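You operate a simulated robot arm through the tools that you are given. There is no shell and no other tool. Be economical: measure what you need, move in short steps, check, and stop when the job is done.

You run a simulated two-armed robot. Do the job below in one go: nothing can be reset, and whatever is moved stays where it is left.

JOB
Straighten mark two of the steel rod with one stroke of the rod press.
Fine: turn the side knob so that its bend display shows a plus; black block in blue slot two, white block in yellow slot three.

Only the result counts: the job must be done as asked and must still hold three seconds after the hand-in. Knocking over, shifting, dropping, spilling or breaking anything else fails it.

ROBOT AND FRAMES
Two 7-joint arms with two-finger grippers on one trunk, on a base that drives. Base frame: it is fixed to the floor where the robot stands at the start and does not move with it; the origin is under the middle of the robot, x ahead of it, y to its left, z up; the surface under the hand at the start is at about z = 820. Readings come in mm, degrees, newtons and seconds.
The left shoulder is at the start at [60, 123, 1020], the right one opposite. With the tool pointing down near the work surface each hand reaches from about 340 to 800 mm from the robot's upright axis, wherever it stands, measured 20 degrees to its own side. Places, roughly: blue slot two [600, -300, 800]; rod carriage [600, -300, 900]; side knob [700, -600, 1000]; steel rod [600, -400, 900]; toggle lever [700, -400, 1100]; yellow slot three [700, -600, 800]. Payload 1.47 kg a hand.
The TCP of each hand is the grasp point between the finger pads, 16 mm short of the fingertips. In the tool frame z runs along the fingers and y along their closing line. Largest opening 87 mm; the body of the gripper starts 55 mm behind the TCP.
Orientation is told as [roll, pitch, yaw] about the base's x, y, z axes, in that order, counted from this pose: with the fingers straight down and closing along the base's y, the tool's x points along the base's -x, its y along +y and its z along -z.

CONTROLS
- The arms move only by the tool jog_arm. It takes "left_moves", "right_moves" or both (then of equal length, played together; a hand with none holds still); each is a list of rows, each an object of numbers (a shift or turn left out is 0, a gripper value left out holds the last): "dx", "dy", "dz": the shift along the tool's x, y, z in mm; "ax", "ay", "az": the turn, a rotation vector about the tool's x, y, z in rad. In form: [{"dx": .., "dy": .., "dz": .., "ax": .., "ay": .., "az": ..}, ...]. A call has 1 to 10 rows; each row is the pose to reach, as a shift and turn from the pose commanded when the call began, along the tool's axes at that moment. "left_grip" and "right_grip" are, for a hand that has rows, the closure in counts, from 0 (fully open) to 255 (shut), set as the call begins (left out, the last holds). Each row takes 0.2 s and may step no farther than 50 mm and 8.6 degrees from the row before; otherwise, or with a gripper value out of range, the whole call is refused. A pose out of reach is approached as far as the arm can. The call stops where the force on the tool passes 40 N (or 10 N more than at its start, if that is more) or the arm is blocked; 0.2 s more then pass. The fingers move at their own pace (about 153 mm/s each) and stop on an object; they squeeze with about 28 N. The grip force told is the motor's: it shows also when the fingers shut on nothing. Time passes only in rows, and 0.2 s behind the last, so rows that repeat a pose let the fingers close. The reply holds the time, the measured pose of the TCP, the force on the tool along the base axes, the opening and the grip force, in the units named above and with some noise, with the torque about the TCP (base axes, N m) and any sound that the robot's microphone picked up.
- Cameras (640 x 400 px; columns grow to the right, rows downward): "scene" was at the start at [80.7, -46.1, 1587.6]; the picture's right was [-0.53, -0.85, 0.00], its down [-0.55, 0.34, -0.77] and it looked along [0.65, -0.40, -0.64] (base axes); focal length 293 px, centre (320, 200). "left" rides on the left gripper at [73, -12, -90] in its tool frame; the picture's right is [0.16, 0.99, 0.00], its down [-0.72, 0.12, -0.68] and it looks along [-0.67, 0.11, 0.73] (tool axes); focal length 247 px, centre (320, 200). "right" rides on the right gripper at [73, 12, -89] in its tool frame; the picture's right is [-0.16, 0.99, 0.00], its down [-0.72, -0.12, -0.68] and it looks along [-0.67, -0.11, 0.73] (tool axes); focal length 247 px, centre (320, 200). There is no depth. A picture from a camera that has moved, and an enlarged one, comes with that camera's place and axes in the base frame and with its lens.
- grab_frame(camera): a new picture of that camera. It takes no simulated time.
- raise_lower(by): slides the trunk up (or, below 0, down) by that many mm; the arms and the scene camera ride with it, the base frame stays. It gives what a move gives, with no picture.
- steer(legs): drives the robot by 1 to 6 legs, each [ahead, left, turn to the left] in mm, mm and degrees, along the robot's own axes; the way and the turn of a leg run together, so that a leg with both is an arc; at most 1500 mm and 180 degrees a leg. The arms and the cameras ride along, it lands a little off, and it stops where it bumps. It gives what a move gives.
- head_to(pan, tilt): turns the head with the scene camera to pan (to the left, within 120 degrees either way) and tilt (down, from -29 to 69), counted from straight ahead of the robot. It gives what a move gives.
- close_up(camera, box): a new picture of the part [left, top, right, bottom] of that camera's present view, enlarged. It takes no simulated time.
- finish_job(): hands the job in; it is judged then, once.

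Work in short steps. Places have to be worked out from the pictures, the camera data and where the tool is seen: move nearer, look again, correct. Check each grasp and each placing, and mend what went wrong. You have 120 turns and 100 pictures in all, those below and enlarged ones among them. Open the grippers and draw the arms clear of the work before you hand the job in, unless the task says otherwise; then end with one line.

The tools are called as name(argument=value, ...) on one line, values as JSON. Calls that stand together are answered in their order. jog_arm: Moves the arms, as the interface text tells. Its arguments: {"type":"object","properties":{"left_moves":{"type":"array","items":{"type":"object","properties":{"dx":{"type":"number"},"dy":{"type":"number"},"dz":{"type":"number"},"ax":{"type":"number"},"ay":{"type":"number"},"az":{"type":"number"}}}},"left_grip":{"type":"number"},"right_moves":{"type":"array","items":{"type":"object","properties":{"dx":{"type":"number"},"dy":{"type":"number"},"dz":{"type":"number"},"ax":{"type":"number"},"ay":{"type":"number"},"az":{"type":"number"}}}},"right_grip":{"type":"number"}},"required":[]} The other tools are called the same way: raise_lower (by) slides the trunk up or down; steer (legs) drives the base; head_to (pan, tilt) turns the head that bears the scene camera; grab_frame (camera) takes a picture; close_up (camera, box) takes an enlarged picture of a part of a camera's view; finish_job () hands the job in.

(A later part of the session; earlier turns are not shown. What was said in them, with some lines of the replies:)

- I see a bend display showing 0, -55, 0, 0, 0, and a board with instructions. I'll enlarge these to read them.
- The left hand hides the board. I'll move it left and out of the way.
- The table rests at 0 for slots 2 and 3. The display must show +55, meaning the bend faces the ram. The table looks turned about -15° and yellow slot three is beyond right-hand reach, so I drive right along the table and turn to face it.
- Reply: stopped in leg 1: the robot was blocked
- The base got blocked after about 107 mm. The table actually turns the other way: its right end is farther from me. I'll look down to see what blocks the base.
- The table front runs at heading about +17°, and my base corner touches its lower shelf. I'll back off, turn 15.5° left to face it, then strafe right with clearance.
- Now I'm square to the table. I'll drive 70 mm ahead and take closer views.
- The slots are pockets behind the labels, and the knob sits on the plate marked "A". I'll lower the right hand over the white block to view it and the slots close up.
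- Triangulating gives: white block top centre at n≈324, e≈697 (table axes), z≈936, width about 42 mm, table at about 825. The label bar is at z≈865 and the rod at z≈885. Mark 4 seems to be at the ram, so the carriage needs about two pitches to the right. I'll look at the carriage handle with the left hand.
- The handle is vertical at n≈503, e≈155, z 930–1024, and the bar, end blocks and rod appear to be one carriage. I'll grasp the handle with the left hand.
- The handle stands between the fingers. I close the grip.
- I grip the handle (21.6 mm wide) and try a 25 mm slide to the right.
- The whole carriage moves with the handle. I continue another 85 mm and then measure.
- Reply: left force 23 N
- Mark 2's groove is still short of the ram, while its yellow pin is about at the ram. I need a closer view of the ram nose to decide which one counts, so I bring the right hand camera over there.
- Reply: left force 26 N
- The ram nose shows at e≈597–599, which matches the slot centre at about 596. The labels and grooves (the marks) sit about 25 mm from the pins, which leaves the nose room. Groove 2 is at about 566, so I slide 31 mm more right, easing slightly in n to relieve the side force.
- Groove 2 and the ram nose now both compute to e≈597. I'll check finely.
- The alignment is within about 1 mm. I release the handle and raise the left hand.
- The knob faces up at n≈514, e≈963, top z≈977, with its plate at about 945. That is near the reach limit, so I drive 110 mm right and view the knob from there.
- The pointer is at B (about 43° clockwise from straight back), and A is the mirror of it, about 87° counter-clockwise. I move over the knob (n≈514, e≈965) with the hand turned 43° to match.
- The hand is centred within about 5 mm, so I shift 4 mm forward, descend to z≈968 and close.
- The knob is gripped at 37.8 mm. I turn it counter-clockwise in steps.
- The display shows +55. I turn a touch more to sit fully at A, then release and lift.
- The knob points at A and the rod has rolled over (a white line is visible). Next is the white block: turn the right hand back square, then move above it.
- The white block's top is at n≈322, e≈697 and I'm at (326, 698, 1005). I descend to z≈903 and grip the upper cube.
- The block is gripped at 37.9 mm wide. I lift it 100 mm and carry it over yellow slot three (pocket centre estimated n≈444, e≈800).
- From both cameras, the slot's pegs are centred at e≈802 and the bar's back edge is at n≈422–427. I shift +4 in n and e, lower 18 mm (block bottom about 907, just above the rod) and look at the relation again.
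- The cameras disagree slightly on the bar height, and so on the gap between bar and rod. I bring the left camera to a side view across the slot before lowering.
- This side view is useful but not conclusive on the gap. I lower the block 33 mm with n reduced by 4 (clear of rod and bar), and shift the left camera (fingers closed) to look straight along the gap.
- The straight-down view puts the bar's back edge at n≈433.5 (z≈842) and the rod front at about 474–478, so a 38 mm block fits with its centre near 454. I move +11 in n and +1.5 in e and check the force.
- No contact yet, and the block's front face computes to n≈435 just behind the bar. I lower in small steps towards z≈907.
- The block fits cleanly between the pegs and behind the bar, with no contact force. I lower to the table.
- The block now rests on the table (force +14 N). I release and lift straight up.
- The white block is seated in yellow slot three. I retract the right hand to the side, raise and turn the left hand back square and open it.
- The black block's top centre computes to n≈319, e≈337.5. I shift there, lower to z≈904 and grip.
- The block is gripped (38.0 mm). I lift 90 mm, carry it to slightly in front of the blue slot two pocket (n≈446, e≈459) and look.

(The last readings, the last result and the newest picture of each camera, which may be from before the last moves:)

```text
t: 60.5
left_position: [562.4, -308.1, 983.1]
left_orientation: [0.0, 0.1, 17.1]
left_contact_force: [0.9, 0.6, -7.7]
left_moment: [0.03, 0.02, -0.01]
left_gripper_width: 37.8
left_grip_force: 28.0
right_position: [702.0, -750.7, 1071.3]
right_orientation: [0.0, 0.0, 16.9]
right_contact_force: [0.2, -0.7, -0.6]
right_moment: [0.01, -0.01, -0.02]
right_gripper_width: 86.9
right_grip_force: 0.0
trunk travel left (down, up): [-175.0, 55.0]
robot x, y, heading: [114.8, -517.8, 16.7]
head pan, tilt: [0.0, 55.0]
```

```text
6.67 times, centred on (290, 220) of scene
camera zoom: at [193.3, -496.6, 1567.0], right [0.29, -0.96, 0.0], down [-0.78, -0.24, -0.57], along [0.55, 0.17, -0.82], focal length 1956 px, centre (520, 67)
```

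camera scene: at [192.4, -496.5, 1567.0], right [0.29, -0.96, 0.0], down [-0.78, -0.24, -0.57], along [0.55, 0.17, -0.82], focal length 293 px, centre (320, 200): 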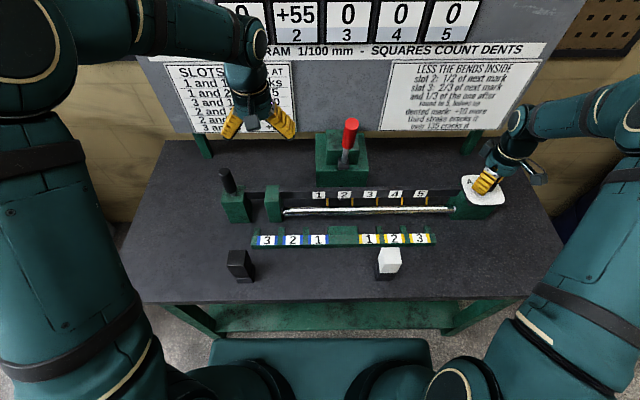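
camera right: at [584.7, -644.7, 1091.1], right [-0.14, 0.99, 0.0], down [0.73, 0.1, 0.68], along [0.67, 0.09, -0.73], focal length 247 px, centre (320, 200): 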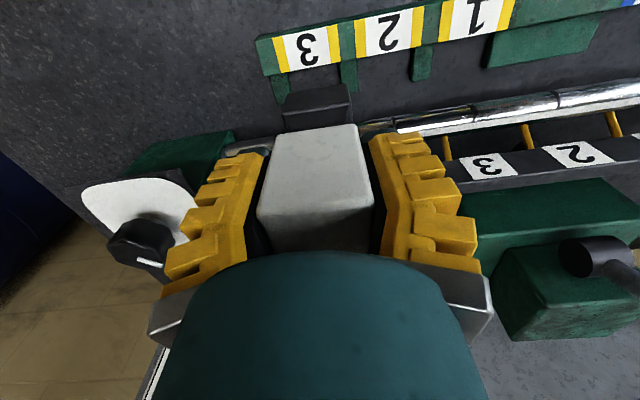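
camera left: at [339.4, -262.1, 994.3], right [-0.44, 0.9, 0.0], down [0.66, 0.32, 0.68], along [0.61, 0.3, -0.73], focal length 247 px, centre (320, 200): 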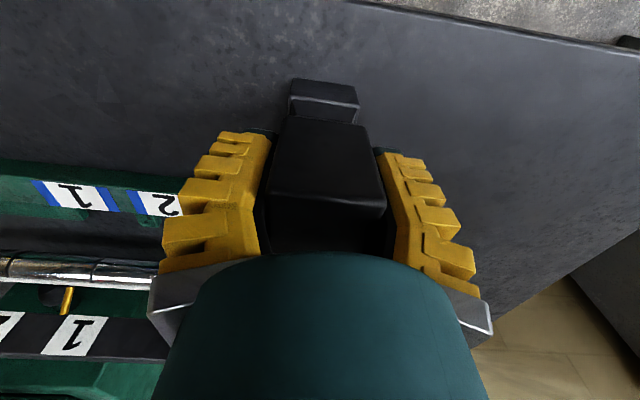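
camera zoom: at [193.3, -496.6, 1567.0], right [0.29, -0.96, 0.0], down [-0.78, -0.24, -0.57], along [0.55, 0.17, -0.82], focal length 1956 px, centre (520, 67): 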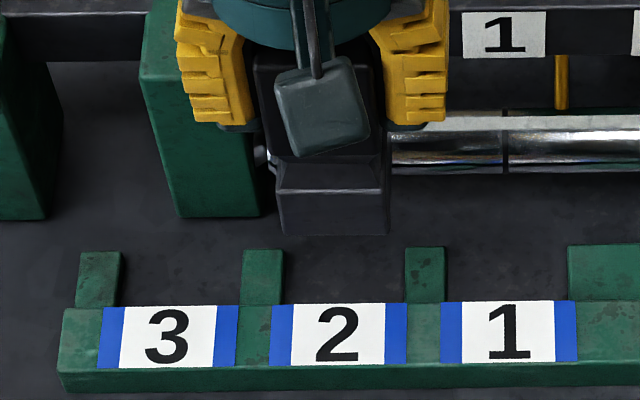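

Slot two's centre computes to e≈457.5. The bar's back edge here is at about n≈428, as the table is about 1° off my axes. I shift slightly and lower to just above bar level to check.

jog_arm(left_moves=[{"dx": -2, "dy": 1.5, "dz": 12}, {"dx": -2, "dy": 1.5, "dz": 24}, {"dx": -2, "dy": 1.5, "dz": 36}, {"dx": -2, "dy": 1.5, "dz": 48}, {"dx": -2, "dy": 1.5, "dz": 48}])

close_up(camera="left", box=[210, 10, 410, 140])

close_up(camera="scene", box=[250, 190, 330, 250])

```text
t: 61.7
left_position: [560.8, -306.5, 936.3]
left_orientation: [0.0, 0.1, 17.1]
left_contact_force: [-0.2, -0.2, -7.2]
left_moment: [-0.02, 0.01, -0.04]
left_gripper_width: 37.5
left_grip_force: 28.2
right_position: [703.5, -749.4, 1071.4]
right_orientation: [0.0, 0.1, 17.1]
right_contact_force: [0.4, -0.6, 0.4]
right_moment: [0.02, 0.0, 0.01]
right_gripper_width: 87.0
right_grip_force: 0.0
trunk travel left (down, up): [-175.0, 55.0]
robot x, y, heading: [116.3, -517.6, 16.8]
head pan, tilt: [0.0, 55.0]
```

```text
3.08 times, centred on (310, 75) of left
camera zoom: at [496.3, -337.3, 1025.1], right [-0.44, 0.9, 0.0], down [0.66, 0.32, 0.68], along [0.61, 0.3, -0.73], focal length 760 px, centre (351, 585)
```

zoom: 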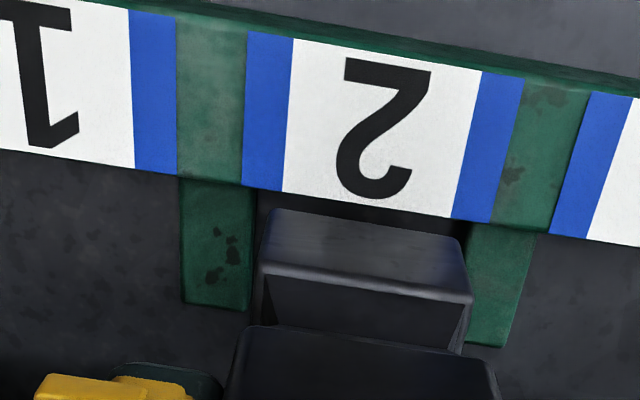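

```text
6.67 times, centred on (290, 220) of scene
camera zoom: at [192.8, -496.2, 1567.0], right [0.29, -0.96, 0.0], down [-0.78, -0.24, -0.57], along [0.55, 0.17, -0.82], focal length 1956 px, centre (520, 67)
```

zoom: 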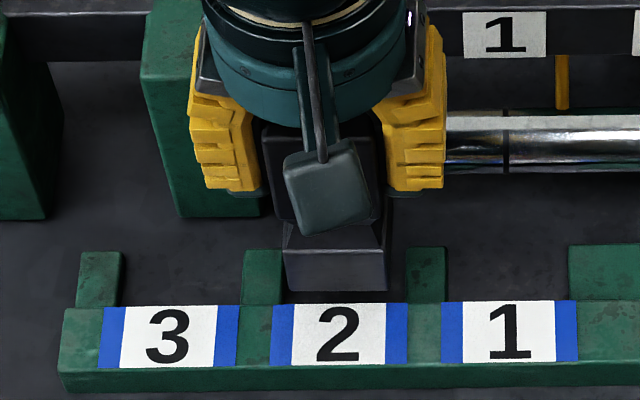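

It's well placed, with about 2 mm gap to the bar. I shift 1.2 mm toward the centre and lower to the table.

jog_arm(left_moves=[{"dy": -1.2, "dz": 8}, {"dy": -1.2, "dz": 16}, {"dy": -1.2, "dz": 24}, {"dy": -1.2, "dz": 29}])

close_up(camera="left", box=[210, 10, 410, 140])

```text
t: 62.6
left_position: [563.9, -305.8, 915.4]
left_orientation: [0.0, -0.5, 17.1]
left_contact_force: [-5.4, 0.1, 20.2]
left_moment: [-0.32, 0.92, -0.03]
left_gripper_width: 43.3
left_grip_force: 27.8
right_position: [701.9, -749.3, 1071.5]
right_orientation: [0.0, -0.1, 17.0]
right_contact_force: [-0.1, 0.2, -1.0]
right_moment: [0.0, 0.02, 0.0]
right_gripper_width: 87.2
right_grip_force: 0.0
trunk travel left (down, up): [-175.0, 55.0]
robot x, y, heading: [117.7, -518.1, 17.0]
head pan, tilt: [0.0, 55.0]
stopped in row 4 (left hand): the force on the tool passed its limit at 56 N (the readings are from after the stop); the commanded pose is now the measured one
```

```text
3.08 times, centred on (310, 75) of left
camera zoom: at [497.9, -338.5, 1004.1], right [-0.44, 0.9, 0.0], down [0.65, 0.32, 0.69], along [0.62, 0.3, -0.73], focal length 760 px, centre (351, 585)
```

zoom: 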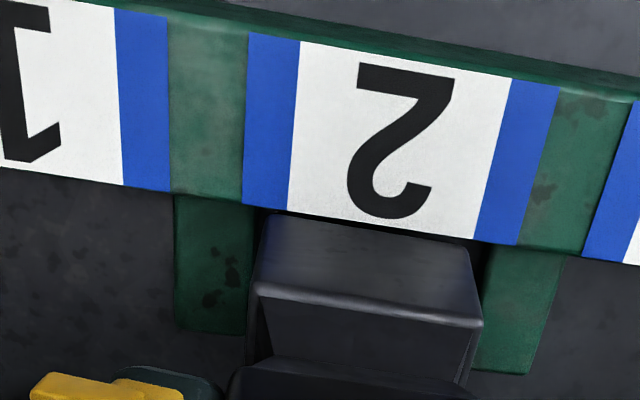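

The block's front edge caught the bar (the torque says contact on the robot side). I lift 15 mm and check the grasp.

jog_arm(left_moves=[{"dz": -8}, {"dz": -16}, {"dz": -16}, {"dz": -16}])

grab_frame(camera="left")

close_up(camera="scene", box=[250, 190, 330, 250])

```text
t: 63.6
left_position: [565.9, -306.2, 929.2]
left_orientation: [-0.2, -0.5, 17.1]
left_contact_force: [-0.1, -0.1, -7.1]
left_moment: [-0.02, -0.01, 0.04]
left_gripper_width: 37.4
left_grip_force: 28.0
right_position: [703.4, -749.9, 1070.8]
right_orientation: [-0.1, 0.0, 17.0]
right_contact_force: [-0.4, -0.1, 0.4]
right_moment: [-0.02, -0.02, -0.02]
right_gripper_width: 87.0
right_grip_force: 0.1
trunk travel left (down, up): [-175.0, 55.0]
robot x, y, heading: [116.1, -519.5, 16.9]
head pan, tilt: [0.0, 55.0]
```

```text
25 pictures are left
camera left: at [499.0, -338.2, 1018.4], right [-0.44, 0.9, 0.0], down [0.65, 0.32, 0.69], along [0.62, 0.3, -0.73], focal length 247 px, centre (320, 200)
```

left: 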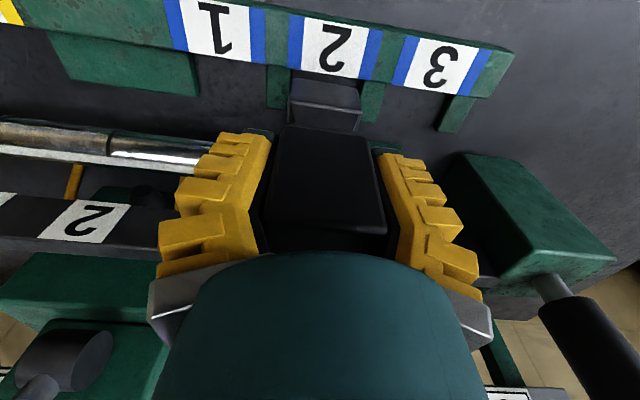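

```text
6.67 times, centred on (290, 220) of scene
camera zoom: at [192.9, -496.2, 1567.0], right [0.29, -0.96, 0.0], down [-0.78, -0.24, -0.57], along [0.55, 0.17, -0.82], focal length 1956 px, centre (520, 67)
```

zoom: 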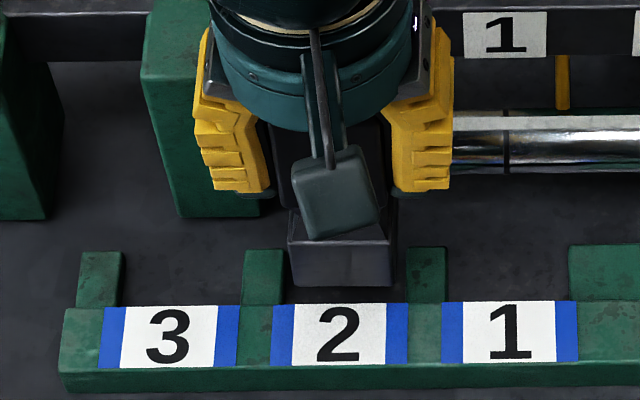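

The grip is square again, but the block slid up about 8 mm in the fingers, so its bottom is now near z≈852. I move 3 mm away from the bar and lower 6 mm to compare edges.

jog_arm(left_moves=[{"dx": -3}, {"dx": -3, "dz": 3}, {"dx": -3, "dz": 6}, {"dx": -3, "dz": 6}])

close_up(camera="left", box=[260, 30, 400, 120])

```text
t: 64.6
left_position: [566.7, -307.0, 922.8]
left_orientation: [-0.1, -0.4, 17.0]
left_contact_force: [-0.7, 0.4, -6.9]
left_moment: [0.0, 0.03, 0.0]
left_gripper_width: 37.5
left_grip_force: 28.1
right_position: [703.9, -749.1, 1070.8]
right_orientation: [0.0, -0.1, 17.0]
right_contact_force: [0.3, 0.3, -0.3]
right_moment: [0.01, 0.0, -0.04]
right_gripper_width: 87.1
right_grip_force: 0.1
trunk travel left (down, up): [-175.0, 55.0]
robot x, y, heading: [120.0, -521.4, 17.0]
head pan, tilt: [0.0, 55.0]
```

```text
4.44 times, centred on (330, 75) of left
camera zoom: at [501.9, -337.4, 1012.2], right [-0.44, 0.9, 0.0], down [0.65, 0.32, 0.68], along [0.62, 0.3, -0.73], focal length 1098 px, centre (276, 756)
```

zoom: 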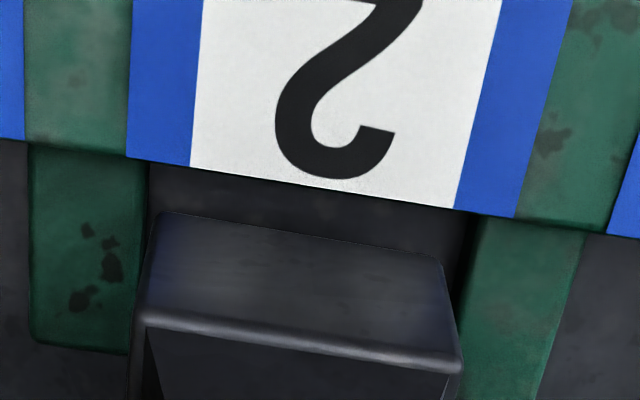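

The gap to the bar is now about 5 mm with pegs clear on both sides. I nudge slightly and lower in small steps.

jog_arm(left_moves=[{"dx": 1, "dy": 1, "dz": 5}, {"dx": 1, "dy": 1, "dz": 10}, {"dx": 1, "dy": 1, "dz": 15}, {"dx": 1, "dy": 1, "dz": 20}])

```text
t: 65.6
left_position: [567.8, -304.7, 902.8]
left_orientation: [-0.2, -0.4, 17.1]
left_contact_force: [0.9, -0.1, -7.5]
left_moment: [0.02, 0.0, 0.01]
left_gripper_width: 37.5
left_grip_force: 28.2
right_position: [703.1, -749.8, 1070.8]
right_orientation: [0.0, 0.0, 17.0]
right_contact_force: [0.1, -0.3, 0.1]
right_moment: [-0.02, -0.01, -0.02]
right_gripper_width: 87.1
right_grip_force: 0.0
trunk travel left (down, up): [-175.0, 55.0]
robot x, y, heading: [114.6, -518.3, 16.8]
head pan, tilt: [0.0, 55.0]
```

It is past the bar freely. I continue down to table contact.

jog_arm(left_moves=[{"dz": 2}, {"dz": 4}, {"dz": 5.5}, {"dz": 7}])

```text
t: 66.6
left_position: [567.0, -303.8, 897.7]
left_orientation: [-0.3, -0.7, 17.1]
left_contact_force: [-4.4, -0.2, 22.2]
left_moment: [0.18, -0.18, 0.08]
left_gripper_width: 38.0
left_grip_force: 28.2
right_position: [701.0, -749.9, 1072.1]
right_orientation: [0.0, 0.0, 17.0]
right_contact_force: [0.6, 0.7, -0.2]
right_moment: [0.02, 0.02, -0.03]
right_gripper_width: 86.9
right_grip_force: 0.1
trunk travel left (down, up): [-175.0, 55.0]
robot x, y, heading: [112.7, -516.6, 17.0]
head pan, tilt: [0.0, 55.0]
```

The block is on the table. I release and lift.

jog_arm(left_moves=[{"dz": -1}, {"dz": -1}, {"dz": -5}, {"dz": -30}, {"dz": -70}, {"dz": -115}], left_grip=0)

close_up(camera="scene", box=[220, 130, 460, 270])

grab_frame(camera="left")

```text
t: 68.0
left_position: [564.6, -303.6, 1012.2]
left_orientation: [-0.1, -0.3, 17.1]
left_contact_force: [0.2, 0.0, 0.3]
left_moment: [0.02, 0.01, -0.02]
left_gripper_width: 87.0
left_grip_force: 0.1
right_position: [702.0, -748.8, 1071.9]
right_orientation: [0.0, -0.3, 17.0]
right_contact_force: [-0.4, -0.3, -0.4]
right_moment: [0.01, -0.01, 0.04]
right_gripper_width: 87.1
right_grip_force: 0.0
trunk travel left (down, up): [-175.0, 55.0]
robot x, y, heading: [118.7, -525.0, 16.8]
head pan, tilt: [0.0, 55.0]
```

```text
2.67 times, centred on (340, 200) of scene
camera zoom: at [191.5, -496.4, 1567.1], right [0.29, -0.96, 0.0], down [-0.78, -0.24, -0.57], along [0.55, 0.17, -0.82], focal length 782 px, centre (267, 200)
```

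zoom: 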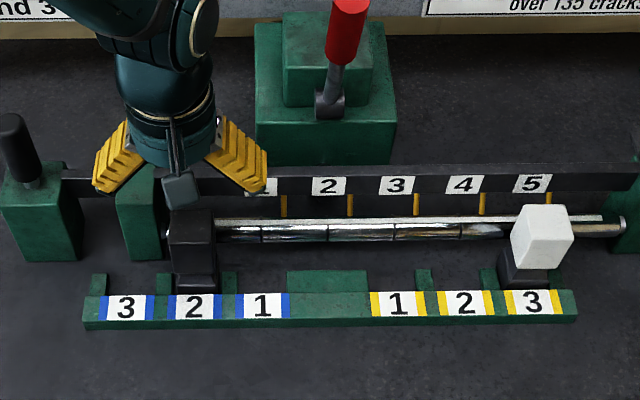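

```text
21 pictures are left
camera left: at [498.3, -336.1, 1101.7], right [-0.44, 0.9, 0.0], down [0.65, 0.32, 0.69], along [0.62, 0.3, -0.73], focal length 247 px, centre (320, 200)
```

left: 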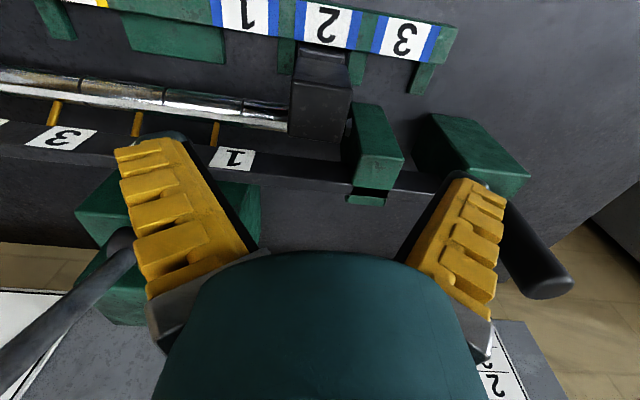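

Both blocks are seated. I now recheck that groove 2 still lines up with the ram nose by moving the left camera in front of it.

jog_arm(left_moves=[{"dx": 10, "dy": -32}, {"dx": 20, "dy": -64}, {"dx": 30, "dy": -96}, {"dx": 31, "dy": -130}])

close_up(camera="left", box=[230, 80, 390, 200])

```text
t: 69.0
left_position: [573.8, -438.5, 1011.5]
left_orientation: [0.0, -0.4, 17.1]
left_contact_force: [0.8, -0.8, 0.1]
left_moment: [0.03, 0.03, -0.02]
left_gripper_width: 87.0
left_grip_force: 0.1
right_position: [704.0, -750.2, 1070.2]
right_orientation: [-0.1, 0.0, 17.0]
right_contact_force: [0.5, -0.3, -0.7]
right_moment: [0.02, 0.05, -0.01]
right_gripper_width: 87.1
right_grip_force: 0.1
trunk travel left (down, up): [-175.0, 55.0]
robot x, y, heading: [114.7, -518.1, 16.8]
head pan, tilt: [0.0, 55.0]
```

```text
3.33 times, centred on (310, 140) of left
camera zoom: at [507.9, -471.3, 1100.6], right [-0.44, 0.9, 0.0], down [0.65, 0.32, 0.69], along [0.62, 0.3, -0.73], focal length 823 px, centre (353, 400)
```

zoom: 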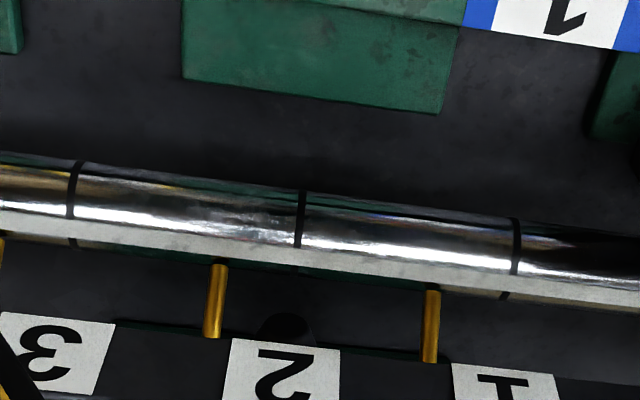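

Groove and nose are still aligned within about 0.5 mm. Now the lever: I estimate its tip at n≈512, e≈595, z≈1153 and its hub at n≈563, z≈984. I raise the left hand to view it closely.

jog_arm(left_moves=[{"dx": 10, "dz": -45}, {"dx": 20, "dz": -90}, {"dx": 20, "dz": -135}, {"dx": 20, "dz": -180}, {"dx": 20, "dz": -220}])

grab_frame(camera="left")

close_up(camera="scene", box=[290, 100, 410, 190])

```text
t: 70.2
left_position: [552.9, -441.6, 1232.8]
left_orientation: [-0.1, -0.3, 17.1]
left_contact_force: [-0.5, -0.2, -0.8]
left_moment: [0.0, 0.03, 0.0]
left_gripper_width: 87.1
left_grip_force: 0.0
right_position: [703.1, -749.4, 1070.8]
right_orientation: [-0.1, 0.0, 17.1]
right_contact_force: [-0.5, 0.3, 0.7]
right_moment: [-0.05, 0.0, -0.01]
right_gripper_width: 87.0
right_grip_force: 0.0
trunk travel left (down, up): [-175.0, 55.0]
robot x, y, heading: [113.9, -518.0, 16.9]
head pan, tilt: [0.0, 55.0]
```

```text
19 pictures are left
camera left: at [486.9, -474.8, 1321.6], right [-0.44, 0.9, 0.0], down [0.65, 0.32, 0.69], along [0.62, 0.3, -0.73], focal length 247 px, centre (320, 200)
```

left: 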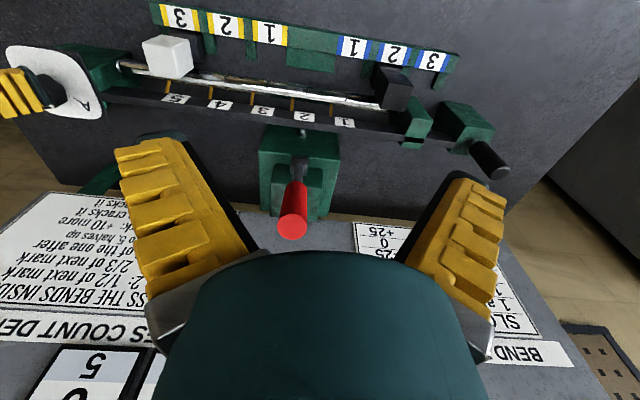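

```text
4.44 times, centred on (350, 145) of scene
camera zoom: at [192.3, -496.2, 1567.1], right [0.29, -0.96, 0.0], down [-0.78, -0.24, -0.57], along [0.55, 0.17, -0.82], focal length 1304 px, centre (187, 444)
```

zoom: 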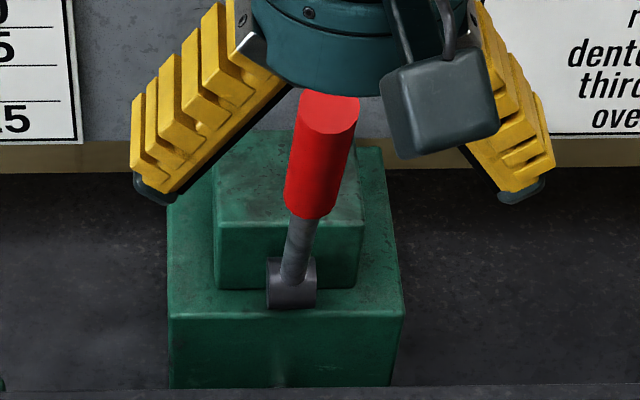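

The lever tip is at (n 492, e 593, z 1177) and the hub at (n 548, z 1003). I position the left hand over the handle with fingers straddling it, then descend to z≈1146.

jog_arm(left_moves=[{"dx": -35, "dy": -3}, {"dx": -70, "dy": -6}, {"dx": -103, "dy": -9}, {"dx": -103, "dy": -9, "dz": 30}, {"dx": -103, "dy": -9, "dz": 60}, {"dx": -103, "dy": -9, "dz": 86}])

grab_frame(camera="left")

close_up(camera="scene", box=[290, 100, 410, 190])

```text
t: 71.6
left_position: [656.3, -423.0, 1145.4]
left_orientation: [-0.2, -0.5, 17.2]
left_contact_force: [1.0, -0.9, 0.5]
left_moment: [0.0, 0.0, -0.02]
left_gripper_width: 86.9
left_grip_force: 0.1
right_position: [702.8, -749.5, 1072.2]
right_orientation: [0.1, 0.1, 17.0]
right_contact_force: [0.0, 0.3, -0.1]
right_moment: [-0.02, 0.0, 0.0]
right_gripper_width: 86.9
right_grip_force: 0.0
trunk travel left (down, up): [-175.0, 55.0]
robot x, y, heading: [111.5, -523.8, 16.9]
head pan, tilt: [0.0, 55.0]
```

```text
17 pictures are left
camera left: at [590.0, -454.9, 1234.3], right [-0.44, 0.9, 0.0], down [0.65, 0.32, 0.69], along [0.62, 0.3, -0.73], focal length 247 px, centre (320, 200)
```

left: 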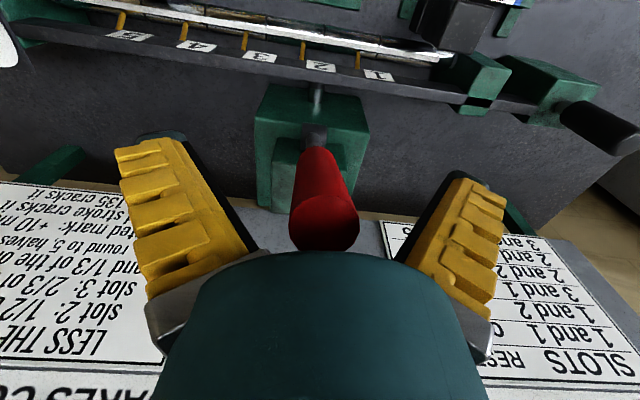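

```text
4.44 times, centred on (350, 145) of scene
camera zoom: at [192.7, -496.4, 1567.0], right [0.29, -0.96, 0.0], down [-0.78, -0.24, -0.57], along [0.55, 0.17, -0.82], focal length 1304 px, centre (187, 444)
```

zoom: 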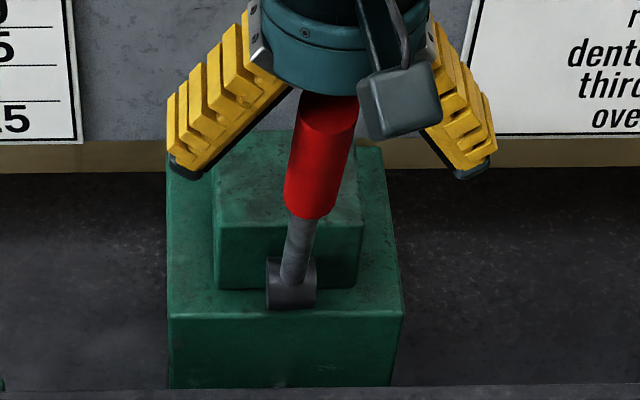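

The handle stands between the fingers. I close on it.

jog_arm(left_moves=[{}, {}, {}], left_grip=255)

```text
t: 72.4
left_position: [655.1, -421.6, 1146.2]
left_orientation: [0.0, -0.4, 17.1]
left_contact_force: [-7.3, 3.6, 4.4]
left_moment: [-0.13, 0.7, 0.05]
left_gripper_width: 21.0
left_grip_force: 30.0
right_position: [703.3, -749.5, 1072.5]
right_orientation: [-0.1, 0.0, 17.0]
right_contact_force: [0.4, 0.0, 0.1]
right_moment: [0.02, 0.01, 0.01]
right_gripper_width: 87.0
right_grip_force: 0.1
trunk travel left (down, up): [-175.0, 55.0]
robot x, y, heading: [115.6, -522.8, 17.1]
head pan, tilt: [0.0, 55.0]
```

Gripped at 21 mm. I begin pulling the lever toward me along its arc and check the force.

jog_arm(left_moves=[{"dx": 8.5, "dz": 3}, {"dx": 17.5, "dz": 6.9}, {"dx": 25.5, "dz": 11}, {"dx": 33.6, "dz": 15.6}])

grab_frame(camera="scene")

```text
t: 73.4
left_position: [623.6, -435.0, 1130.9]
left_orientation: [-0.3, -0.4, 17.0]
left_contact_force: [-0.2, 0.4, 0.0]
left_moment: [0.03, -0.01, -0.01]
left_gripper_width: 0.0
left_grip_force: 27.7
right_position: [702.0, -750.8, 1070.9]
right_orientation: [0.0, 0.0, 16.9]
right_contact_force: [0.3, -1.0, -0.1]
right_moment: [0.04, 0.02, 0.02]
right_gripper_width: 87.3
right_grip_force: 0.1
trunk travel left (down, up): [-175.0, 55.0]
robot x, y, heading: [112.4, -517.7, 16.8]
head pan, tilt: [0.0, 55.0]
```

```text
15 pictures are left
camera scene: at [192.1, -496.9, 1567.1], right [0.29, -0.96, 0.0], down [-0.78, -0.24, -0.57], along [0.55, 0.17, -0.82], focal length 293 px, centre (320, 200)
```

scene: 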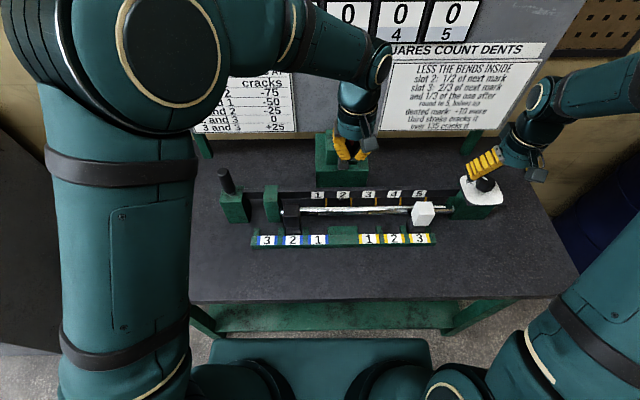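

The fingers slipped off the handle. I look at where the lever is now.

grab_frame(camera="left")

close_up(camera="scene", box=[290, 100, 410, 190])

```text
14 pictures are left
camera left: at [556.7, -466.2, 1219.8], right [-0.44, 0.9, 0.0], down [0.65, 0.32, 0.69], along [0.62, 0.3, -0.73], focal length 247 px, centre (320, 200)
```

left: 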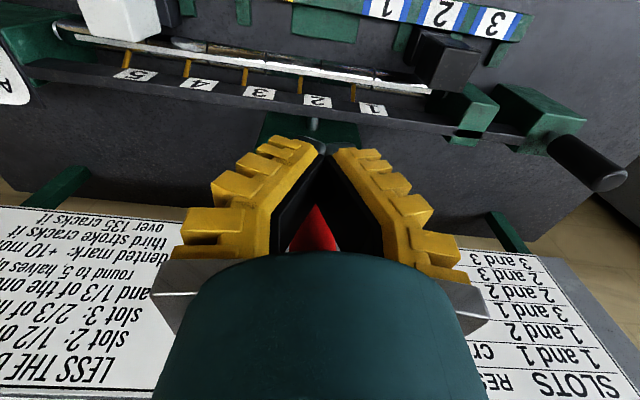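

```text
4.44 times, centred on (350, 145) of scene
camera zoom: at [192.1, -496.9, 1567.1], right [0.29, -0.96, 0.0], down [-0.78, -0.24, -0.57], along [0.55, 0.17, -0.82], focal length 1304 px, centre (187, 444)
```

zoom: 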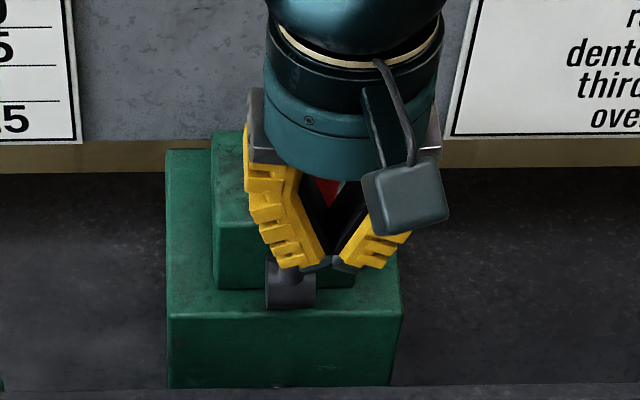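

The lever still appears in its original place, so pulling meets firm resistance. I test the other way: pushing gently away with the closed fingers, in small steps.

jog_arm(left_moves=[{"dx": -5}, {"dx": -10}, {"dx": -15}, {"dx": -20}, {"dx": -25}])

```text
t: 74.6
left_position: [641.1, -426.0, 1129.0]
left_orientation: [0.2, 0.0, 17.0]
left_contact_force: [-32.2, -4.3, -9.3]
left_moment: [-0.02, -0.27, 0.23]
left_gripper_width: 6.2
left_grip_force: 28.4
right_position: [699.7, -749.9, 1072.5]
right_orientation: [0.0, -0.2, 17.0]
right_contact_force: [-0.1, -0.5, -1.0]
right_moment: [0.02, 0.02, -0.01]
right_gripper_width: 87.0
right_grip_force: 0.1
trunk travel left (down, up): [-175.0, 55.0]
robot x, y, heading: [114.7, -521.0, 16.9]
head pan, tilt: [0.0, 55.0]
```

close_up(camera="scene", box=[260, 0, 410, 190])

```text
2.11 times, centred on (335, 95) of scene
camera zoom: at [188.0, -496.7, 1567.1], right [0.29, -0.96, 0.0], down [-0.78, -0.24, -0.58], along [0.55, 0.17, -0.82], focal length 618 px, centre (288, 421)
```

zoom: 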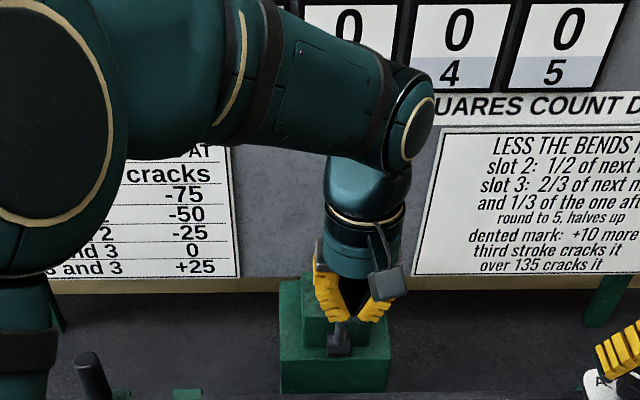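

I back off to the same viewing pose as before to see whether the lever has moved.

jog_arm(left_moves=[{"dx": 30}, {"dx": 60, "dz": -20}, {"dx": 89, "dy": 5, "dz": -50}, {"dx": 89, "dy": 11, "dz": -80}, {"dx": 89, "dy": 11, "dz": -104}], left_grip=0)

grab_frame(camera="left")

```text
t: 75.8
left_position: [557.7, -439.8, 1235.1]
left_orientation: [0.0, -0.5, 17.1]
left_contact_force: [0.1, -0.3, -0.3]
left_moment: [-0.02, -0.04, 0.01]
left_gripper_width: 87.0
left_grip_force: 0.1
right_position: [703.7, -749.2, 1071.5]
right_orientation: [-0.1, 0.0, 17.0]
right_contact_force: [-0.6, 0.8, 0.4]
right_moment: [0.0, -0.01, 0.01]
right_gripper_width: 87.4
right_grip_force: 0.1
trunk travel left (down, up): [-175.0, 55.0]
robot x, y, heading: [115.0, -521.3, 17.0]
head pan, tilt: [0.0, 55.0]
```

```text
11 pictures are left
camera left: at [491.7, -471.9, 1323.4], right [-0.44, 0.9, 0.0], down [0.65, 0.32, 0.69], along [0.62, 0.3, -0.73], focal length 247 px, centre (320, 200)
```

left: 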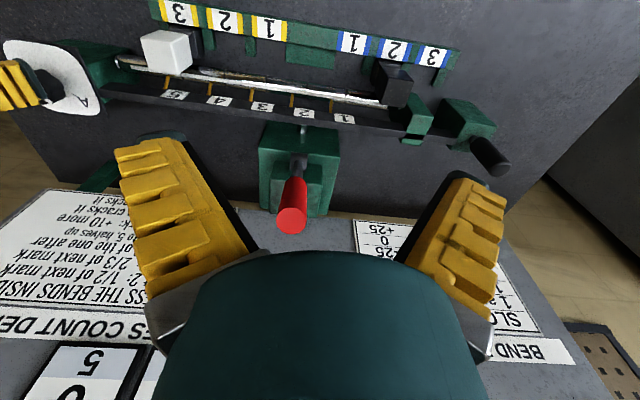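

The lever hasn't moved. I'll hook it instead: nearly closed fingers placed behind the handle, so the pull is positive rather than by friction.

jog_arm(left_moves=[{"dx": -44, "dy": -3}, {"dx": -88, "dy": -6}, {"dx": -132, "dy": -9.6}, {"dx": -132, "dy": -9.6, "dz": 35}, {"dx": -132, "dy": -9.6, "dz": 70}, {"dx": -132, "dy": -9.6, "dz": 70}], left_grip=215)

grab_frame(camera="left")

```text
t: 77.2
left_position: [688.7, -410.6, 1164.8]
left_orientation: [-0.2, -0.7, 17.2]
left_contact_force: [-0.3, 0.0, 0.3]
left_moment: [0.02, -0.02, -0.04]
left_gripper_width: 20.9
left_grip_force: 4.9
right_position: [702.9, -749.6, 1071.0]
right_orientation: [0.0, 0.0, 16.9]
right_contact_force: [-0.1, -0.1, 0.3]
right_moment: [-0.04, 0.0, -0.01]
right_gripper_width: 86.9
right_grip_force: 0.3
trunk travel left (down, up): [-175.0, 55.0]
robot x, y, heading: [116.2, -519.0, 17.0]
head pan, tilt: [0.0, 55.0]
```

```text
10 pictures are left
camera left: at [621.8, -442.4, 1254.4], right [-0.44, 0.9, 0.0], down [0.65, 0.32, 0.69], along [0.62, 0.3, -0.73], focal length 247 px, centre (320, 200)
```

left: 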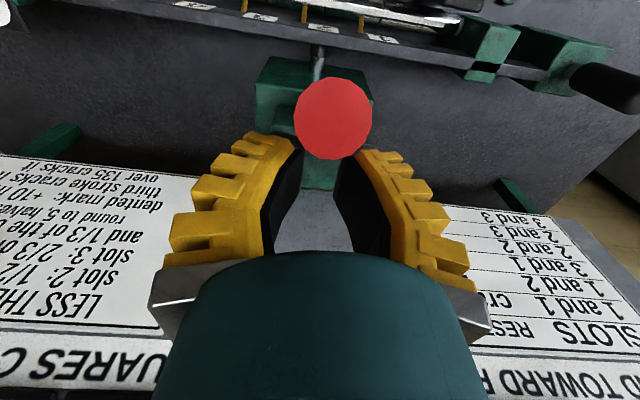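

The fingers are behind the handle, but the 21 mm gap is as wide as the handle. I close further and then pull gently.

jog_arm(left_moves=[{}, {}], left_grip=240)

jog_arm(left_moves=[{"dx": 6, "dz": 1}, {"dx": 12, "dz": 3}, {"dx": 18, "dz": 5}, {"dx": 24, "dz": 8}, {"dx": 30, "dz": 11}])

```text
t: 77.8
left_position: [688.3, -410.8, 1165.3]
left_orientation: [-0.1, -0.4, 17.1]
left_contact_force: [-0.5, 0.8, 0.2]
left_moment: [0.02, 0.01, 0.04]
left_gripper_width: 12.4
left_grip_force: 5.3
right_position: [702.9, -749.7, 1071.2]
right_orientation: [0.0, 0.0, 17.0]
right_contact_force: [0.2, -0.1, -0.4]
right_moment: [-0.01, -0.03, -0.01]
right_gripper_width: 86.9
right_grip_force: 0.0
trunk travel left (down, up): [-175.0, 55.0]
robot x, y, heading: [118.3, -522.6, 16.9]
head pan, tilt: [0.0, 55.0]
```

```text
t: 79.0
left_position: [659.6, -419.7, 1153.4]
left_orientation: [0.0, -0.4, 17.0]
left_contact_force: [1.4, -0.2, 1.0]
left_moment: [0.03, 0.03, 0.05]
left_gripper_width: 13.1
left_grip_force: 5.7
right_position: [703.1, -750.0, 1070.2]
right_orientation: [0.0, 0.1, 17.0]
right_contact_force: [0.0, 0.2, -0.3]
right_moment: [0.01, 0.0, 0.02]
right_gripper_width: 86.9
right_grip_force: 0.0
trunk travel left (down, up): [-175.0, 55.0]
robot x, y, heading: [114.9, -522.3, 17.1]
head pan, tilt: [0.0, 55.0]
```

grab_frame(camera="left")

```text
9 pictures are left
camera left: at [593.2, -452.0, 1242.6], right [-0.44, 0.9, 0.0], down [0.65, 0.32, 0.69], along [0.62, 0.3, -0.73], focal length 247 px, centre (320, 200)
```

left: 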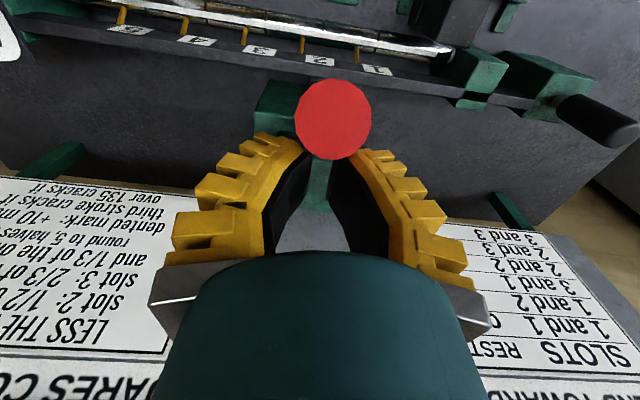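

The lever follows the hook with very little force. I keep pulling along the arc.

jog_arm(left_moves=[{"dx": 11.6, "dz": 6.2}, {"dx": 22.6, "dz": 13.5}, {"dx": 32.8, "dz": 21.6}, {"dx": 42.3, "dz": 30.7}, {"dx": 51, "dz": 40.5}, {"dx": 58.8, "dz": 51}])

grab_frame(camera="scene")

```text
t: 80.4
left_position: [604.2, -437.8, 1102.4]
left_orientation: [-0.1, -0.5, 17.1]
left_contact_force: [1.1, -1.3, 3.2]
left_moment: [-0.04, -0.03, 0.05]
left_gripper_width: 14.3
left_grip_force: 6.6
right_position: [702.5, -749.9, 1070.7]
right_orientation: [0.0, 0.0, 17.0]
right_contact_force: [-1.1, -0.7, 0.8]
right_moment: [-0.01, -0.01, 0.02]
right_gripper_width: 86.9
right_grip_force: 0.2
trunk travel left (down, up): [-175.0, 55.0]
robot x, y, heading: [112.4, -521.3, 17.0]
head pan, tilt: [0.0, 55.0]
```

```text
8 pictures are left
camera scene: at [192.6, -496.8, 1567.1], right [0.29, -0.96, 0.0], down [-0.78, -0.24, -0.57], along [0.55, 0.17, -0.82], focal length 293 px, centre (320, 200)
```

scene: 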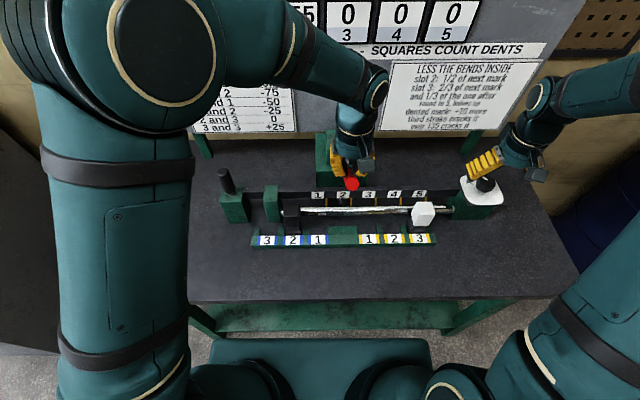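

jog_arm(left_moves=[{"dx": 6.9, "dz": 11.2}, {"dx": 12.7, "dz": 22.9}, {"dx": 17.5, "dz": 35.2}, {"dx": 21.3, "dz": 47.7}, {"dx": 23.9, "dz": 60.6}, {"dx": 25.2, "dz": 73.6}])

```text
t: 81.5
left_position: [586.1, -443.1, 1056.0]
left_orientation: [-0.8, -1.3, 17.3]
left_contact_force: [0.1, 5.5, 38.5]
left_moment: [-0.18, 0.48, -0.15]
left_gripper_width: 6.1
left_grip_force: 28.6
right_position: [701.8, -749.1, 1073.0]
right_orientation: [-0.1, -0.1, 17.0]
right_contact_force: [0.6, 0.3, 0.0]
right_moment: [-0.02, 0.04, 0.01]
right_gripper_width: 86.9
right_grip_force: 0.0
trunk travel left (down, up): [-175.0, 55.0]
robot x, y, heading: [117.2, -519.1, 17.0]
head pan, tilt: [0.0, 55.0]
stopped in row 5 (left hand): the force on the tool passed its limit at 50 N (the readings are from after the stop); the commanded pose is now the measured one
```

The force rose to 38–50 N near θ≈80°. I check the display for what happened.

close_up(camera="scene", box=[200, 0, 500, 240])

```text
1.67 times, centred on (350, 120) of scene
camera zoom: at [190.4, -494.9, 1567.5], right [0.29, -0.96, 0.0], down [-0.78, -0.24, -0.57], along [0.55, 0.17, -0.82], focal length 489 px, centre (270, 333)
```

zoom: 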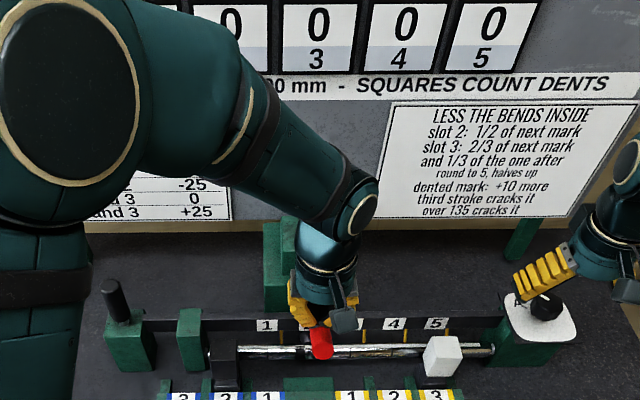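

Display 2 now reads 0, so the stroke worked. I back the hand off along the reverse arc, letting the lever follow if it is sprung.

jog_arm(left_moves=[{"dx": -2, "dz": -12}, {"dx": -8, "dz": -24}, {"dx": -14, "dz": -36}, {"dx": -21, "dz": -48}, {"dx": -30, "dz": -58}, {"dx": -38, "dz": -67}, {"dx": -47, "dz": -76}, {"dx": -57, "dz": -84}, {"dx": -68, "dz": -91}, {"dx": -80, "dz": -98}])

grab_frame(camera="left")

```text
t: 83.7
left_position: [659.1, -419.7, 1152.1]
left_orientation: [-0.5, -0.9, 17.3]
left_contact_force: [1.6, -1.3, -0.2]
left_moment: [-0.03, -0.04, 0.02]
left_gripper_width: 12.6
left_grip_force: 5.9
right_position: [703.2, -749.7, 1070.4]
right_orientation: [0.0, 0.0, 17.0]
right_contact_force: [0.3, 0.1, 0.0]
right_moment: [0.03, 0.02, 0.01]
right_gripper_width: 87.1
right_grip_force: 0.1
trunk travel left (down, up): [-175.0, 55.0]
robot x, y, heading: [113.0, -522.0, 17.1]
head pan, tilt: [0.0, 55.0]
```

```text
6 pictures are left
camera left: at [592.8, -451.7, 1240.1], right [-0.44, 0.9, -0.01], down [0.65, 0.33, 0.69], along [0.62, 0.3, -0.72], focal length 247 px, centre (320, 200)
```

left: 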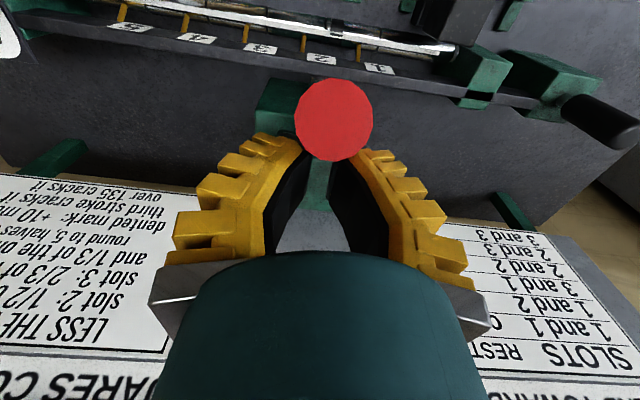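

The lever is sprung and follows back. I finish the return, then lift clear above the tip and draw back.

jog_arm(left_moves=[{"dx": -10, "dz": -4}, {"dx": -20, "dz": -8}, {"dx": -32, "dz": -12}, {"dx": -38, "dz": -13}, {"dx": -38, "dz": -50}, {"dx": -38, "dz": -95}, {"dx": -38, "dz": -120}])

jog_arm(left_moves=[{"dx": 40}, {"dx": 80}, {"dx": 120, "dy": 30}, {"dx": 140, "dy": 70}, {"dx": 150, "dy": 115}, {"dx": 150, "dy": 160}, {"dx": 150, "dy": 205}, {"dx": 150, "dy": 250}, {"dx": 150, "dy": 295}], left_grip=0)

grab_frame(camera="scene")

```text
t: 85.3
left_position: [692.8, -407.8, 1271.7]
left_orientation: [-0.5, -0.9, 17.1]
left_contact_force: [-0.9, 0.7, -0.5]
left_moment: [-0.01, 0.02, -0.01]
left_gripper_width: 12.6
left_grip_force: 5.9
right_position: [703.8, -750.4, 1071.1]
right_orientation: [0.0, 0.0, 17.0]
right_contact_force: [0.8, -0.2, -0.6]
right_moment: [0.01, 0.03, -0.01]
right_gripper_width: 86.7
right_grip_force: 0.1
trunk travel left (down, up): [-175.0, 55.0]
robot x, y, heading: [116.3, -517.3, 17.2]
head pan, tilt: [0.0, 55.0]
```

```text
t: 87.3
left_position: [462.8, -168.8, 1267.4]
left_orientation: [-0.5, -1.0, 17.1]
left_contact_force: [-0.4, 0.9, -1.2]
left_moment: [0.0, -0.02, 0.0]
left_gripper_width: 87.2
left_grip_force: 0.0
right_position: [702.3, -750.4, 1071.8]
right_orientation: [0.1, 0.1, 17.0]
right_contact_force: [0.2, -0.1, 0.8]
right_moment: [-0.02, -0.01, -0.02]
right_gripper_width: 87.0
right_grip_force: 0.2
trunk travel left (down, up): [-175.0, 55.0]
robot x, y, heading: [118.4, -518.6, 16.9]
head pan, tilt: [0.0, 55.0]
```

```text
5 pictures are left
camera scene: at [192.2, -495.4, 1567.1], right [0.29, -0.96, 0.0], down [-0.78, -0.24, -0.57], along [0.55, 0.17, -0.82], focal length 293 px, centre (320, 200)
```

scene: 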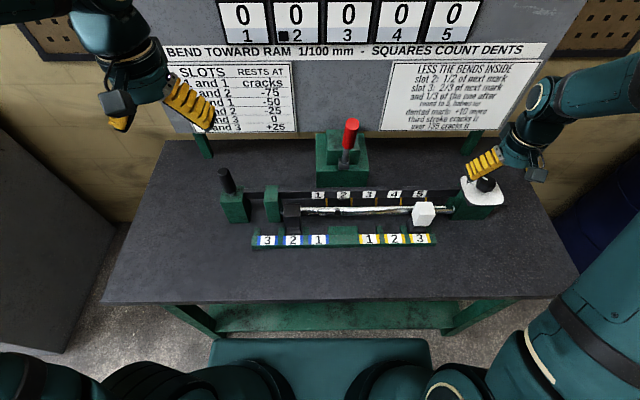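

All five displays read 0, and one dent square at mark 2 confirms a single stroke. I raise the right hand clear and draw it back before handing in.

jog_arm(right_moves=[{"dz": -45}, {"dz": -90}, {"dz": -135}, {"dz": -170, "dx": 30}, {"dz": -170, "dx": 60}, {"dz": -170, "dx": 60}])

close_up(camera="scene", box=[210, 0, 510, 250])

```text
t: 88.7
left_position: [463.5, -169.6, 1265.8]
left_orientation: [-0.5, -0.8, 17.2]
left_contact_force: [0.0, -0.6, -0.7]
left_moment: [-0.01, 0.0, 0.0]
left_gripper_width: 87.0
left_grip_force: 0.1
right_position: [646.9, -767.8, 1241.2]
right_orientation: [-0.1, -0.1, 17.0]
right_contact_force: [0.4, 0.1, 0.6]
right_moment: [-0.02, 0.0, 0.0]
right_gripper_width: 87.1
right_grip_force: 0.2
trunk travel left (down, up): [-175.0, 55.0]
robot x, y, heading: [115.2, -520.9, 16.8]
head pan, tilt: [0.0, 55.0]
```

```text
1.60 times, centred on (360, 125) of scene
camera zoom: at [193.1, -496.0, 1567.0], right [0.29, -0.96, 0.0], down [-0.78, -0.24, -0.57], along [0.55, 0.17, -0.82], focal length 469 px, centre (256, 320)
```

zoom: 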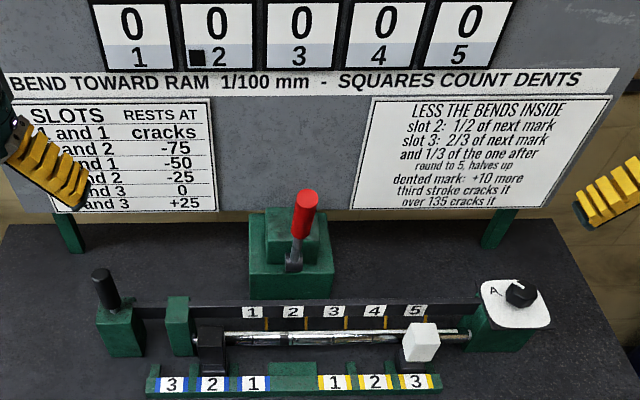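

Everything holds: the displays read 0, the blocks are in place, the knob is at A, and both arms are clear with grippers open. I hand in.

finish_job()

```text
The job is handed in.
```

Mark two is straightened with one press stroke: its display went from +55 to 0, and the single dent square confirms one stroke. The black block is in blue slot two, the white block is in yellow slot three, and both arms are clear with the grippers open.
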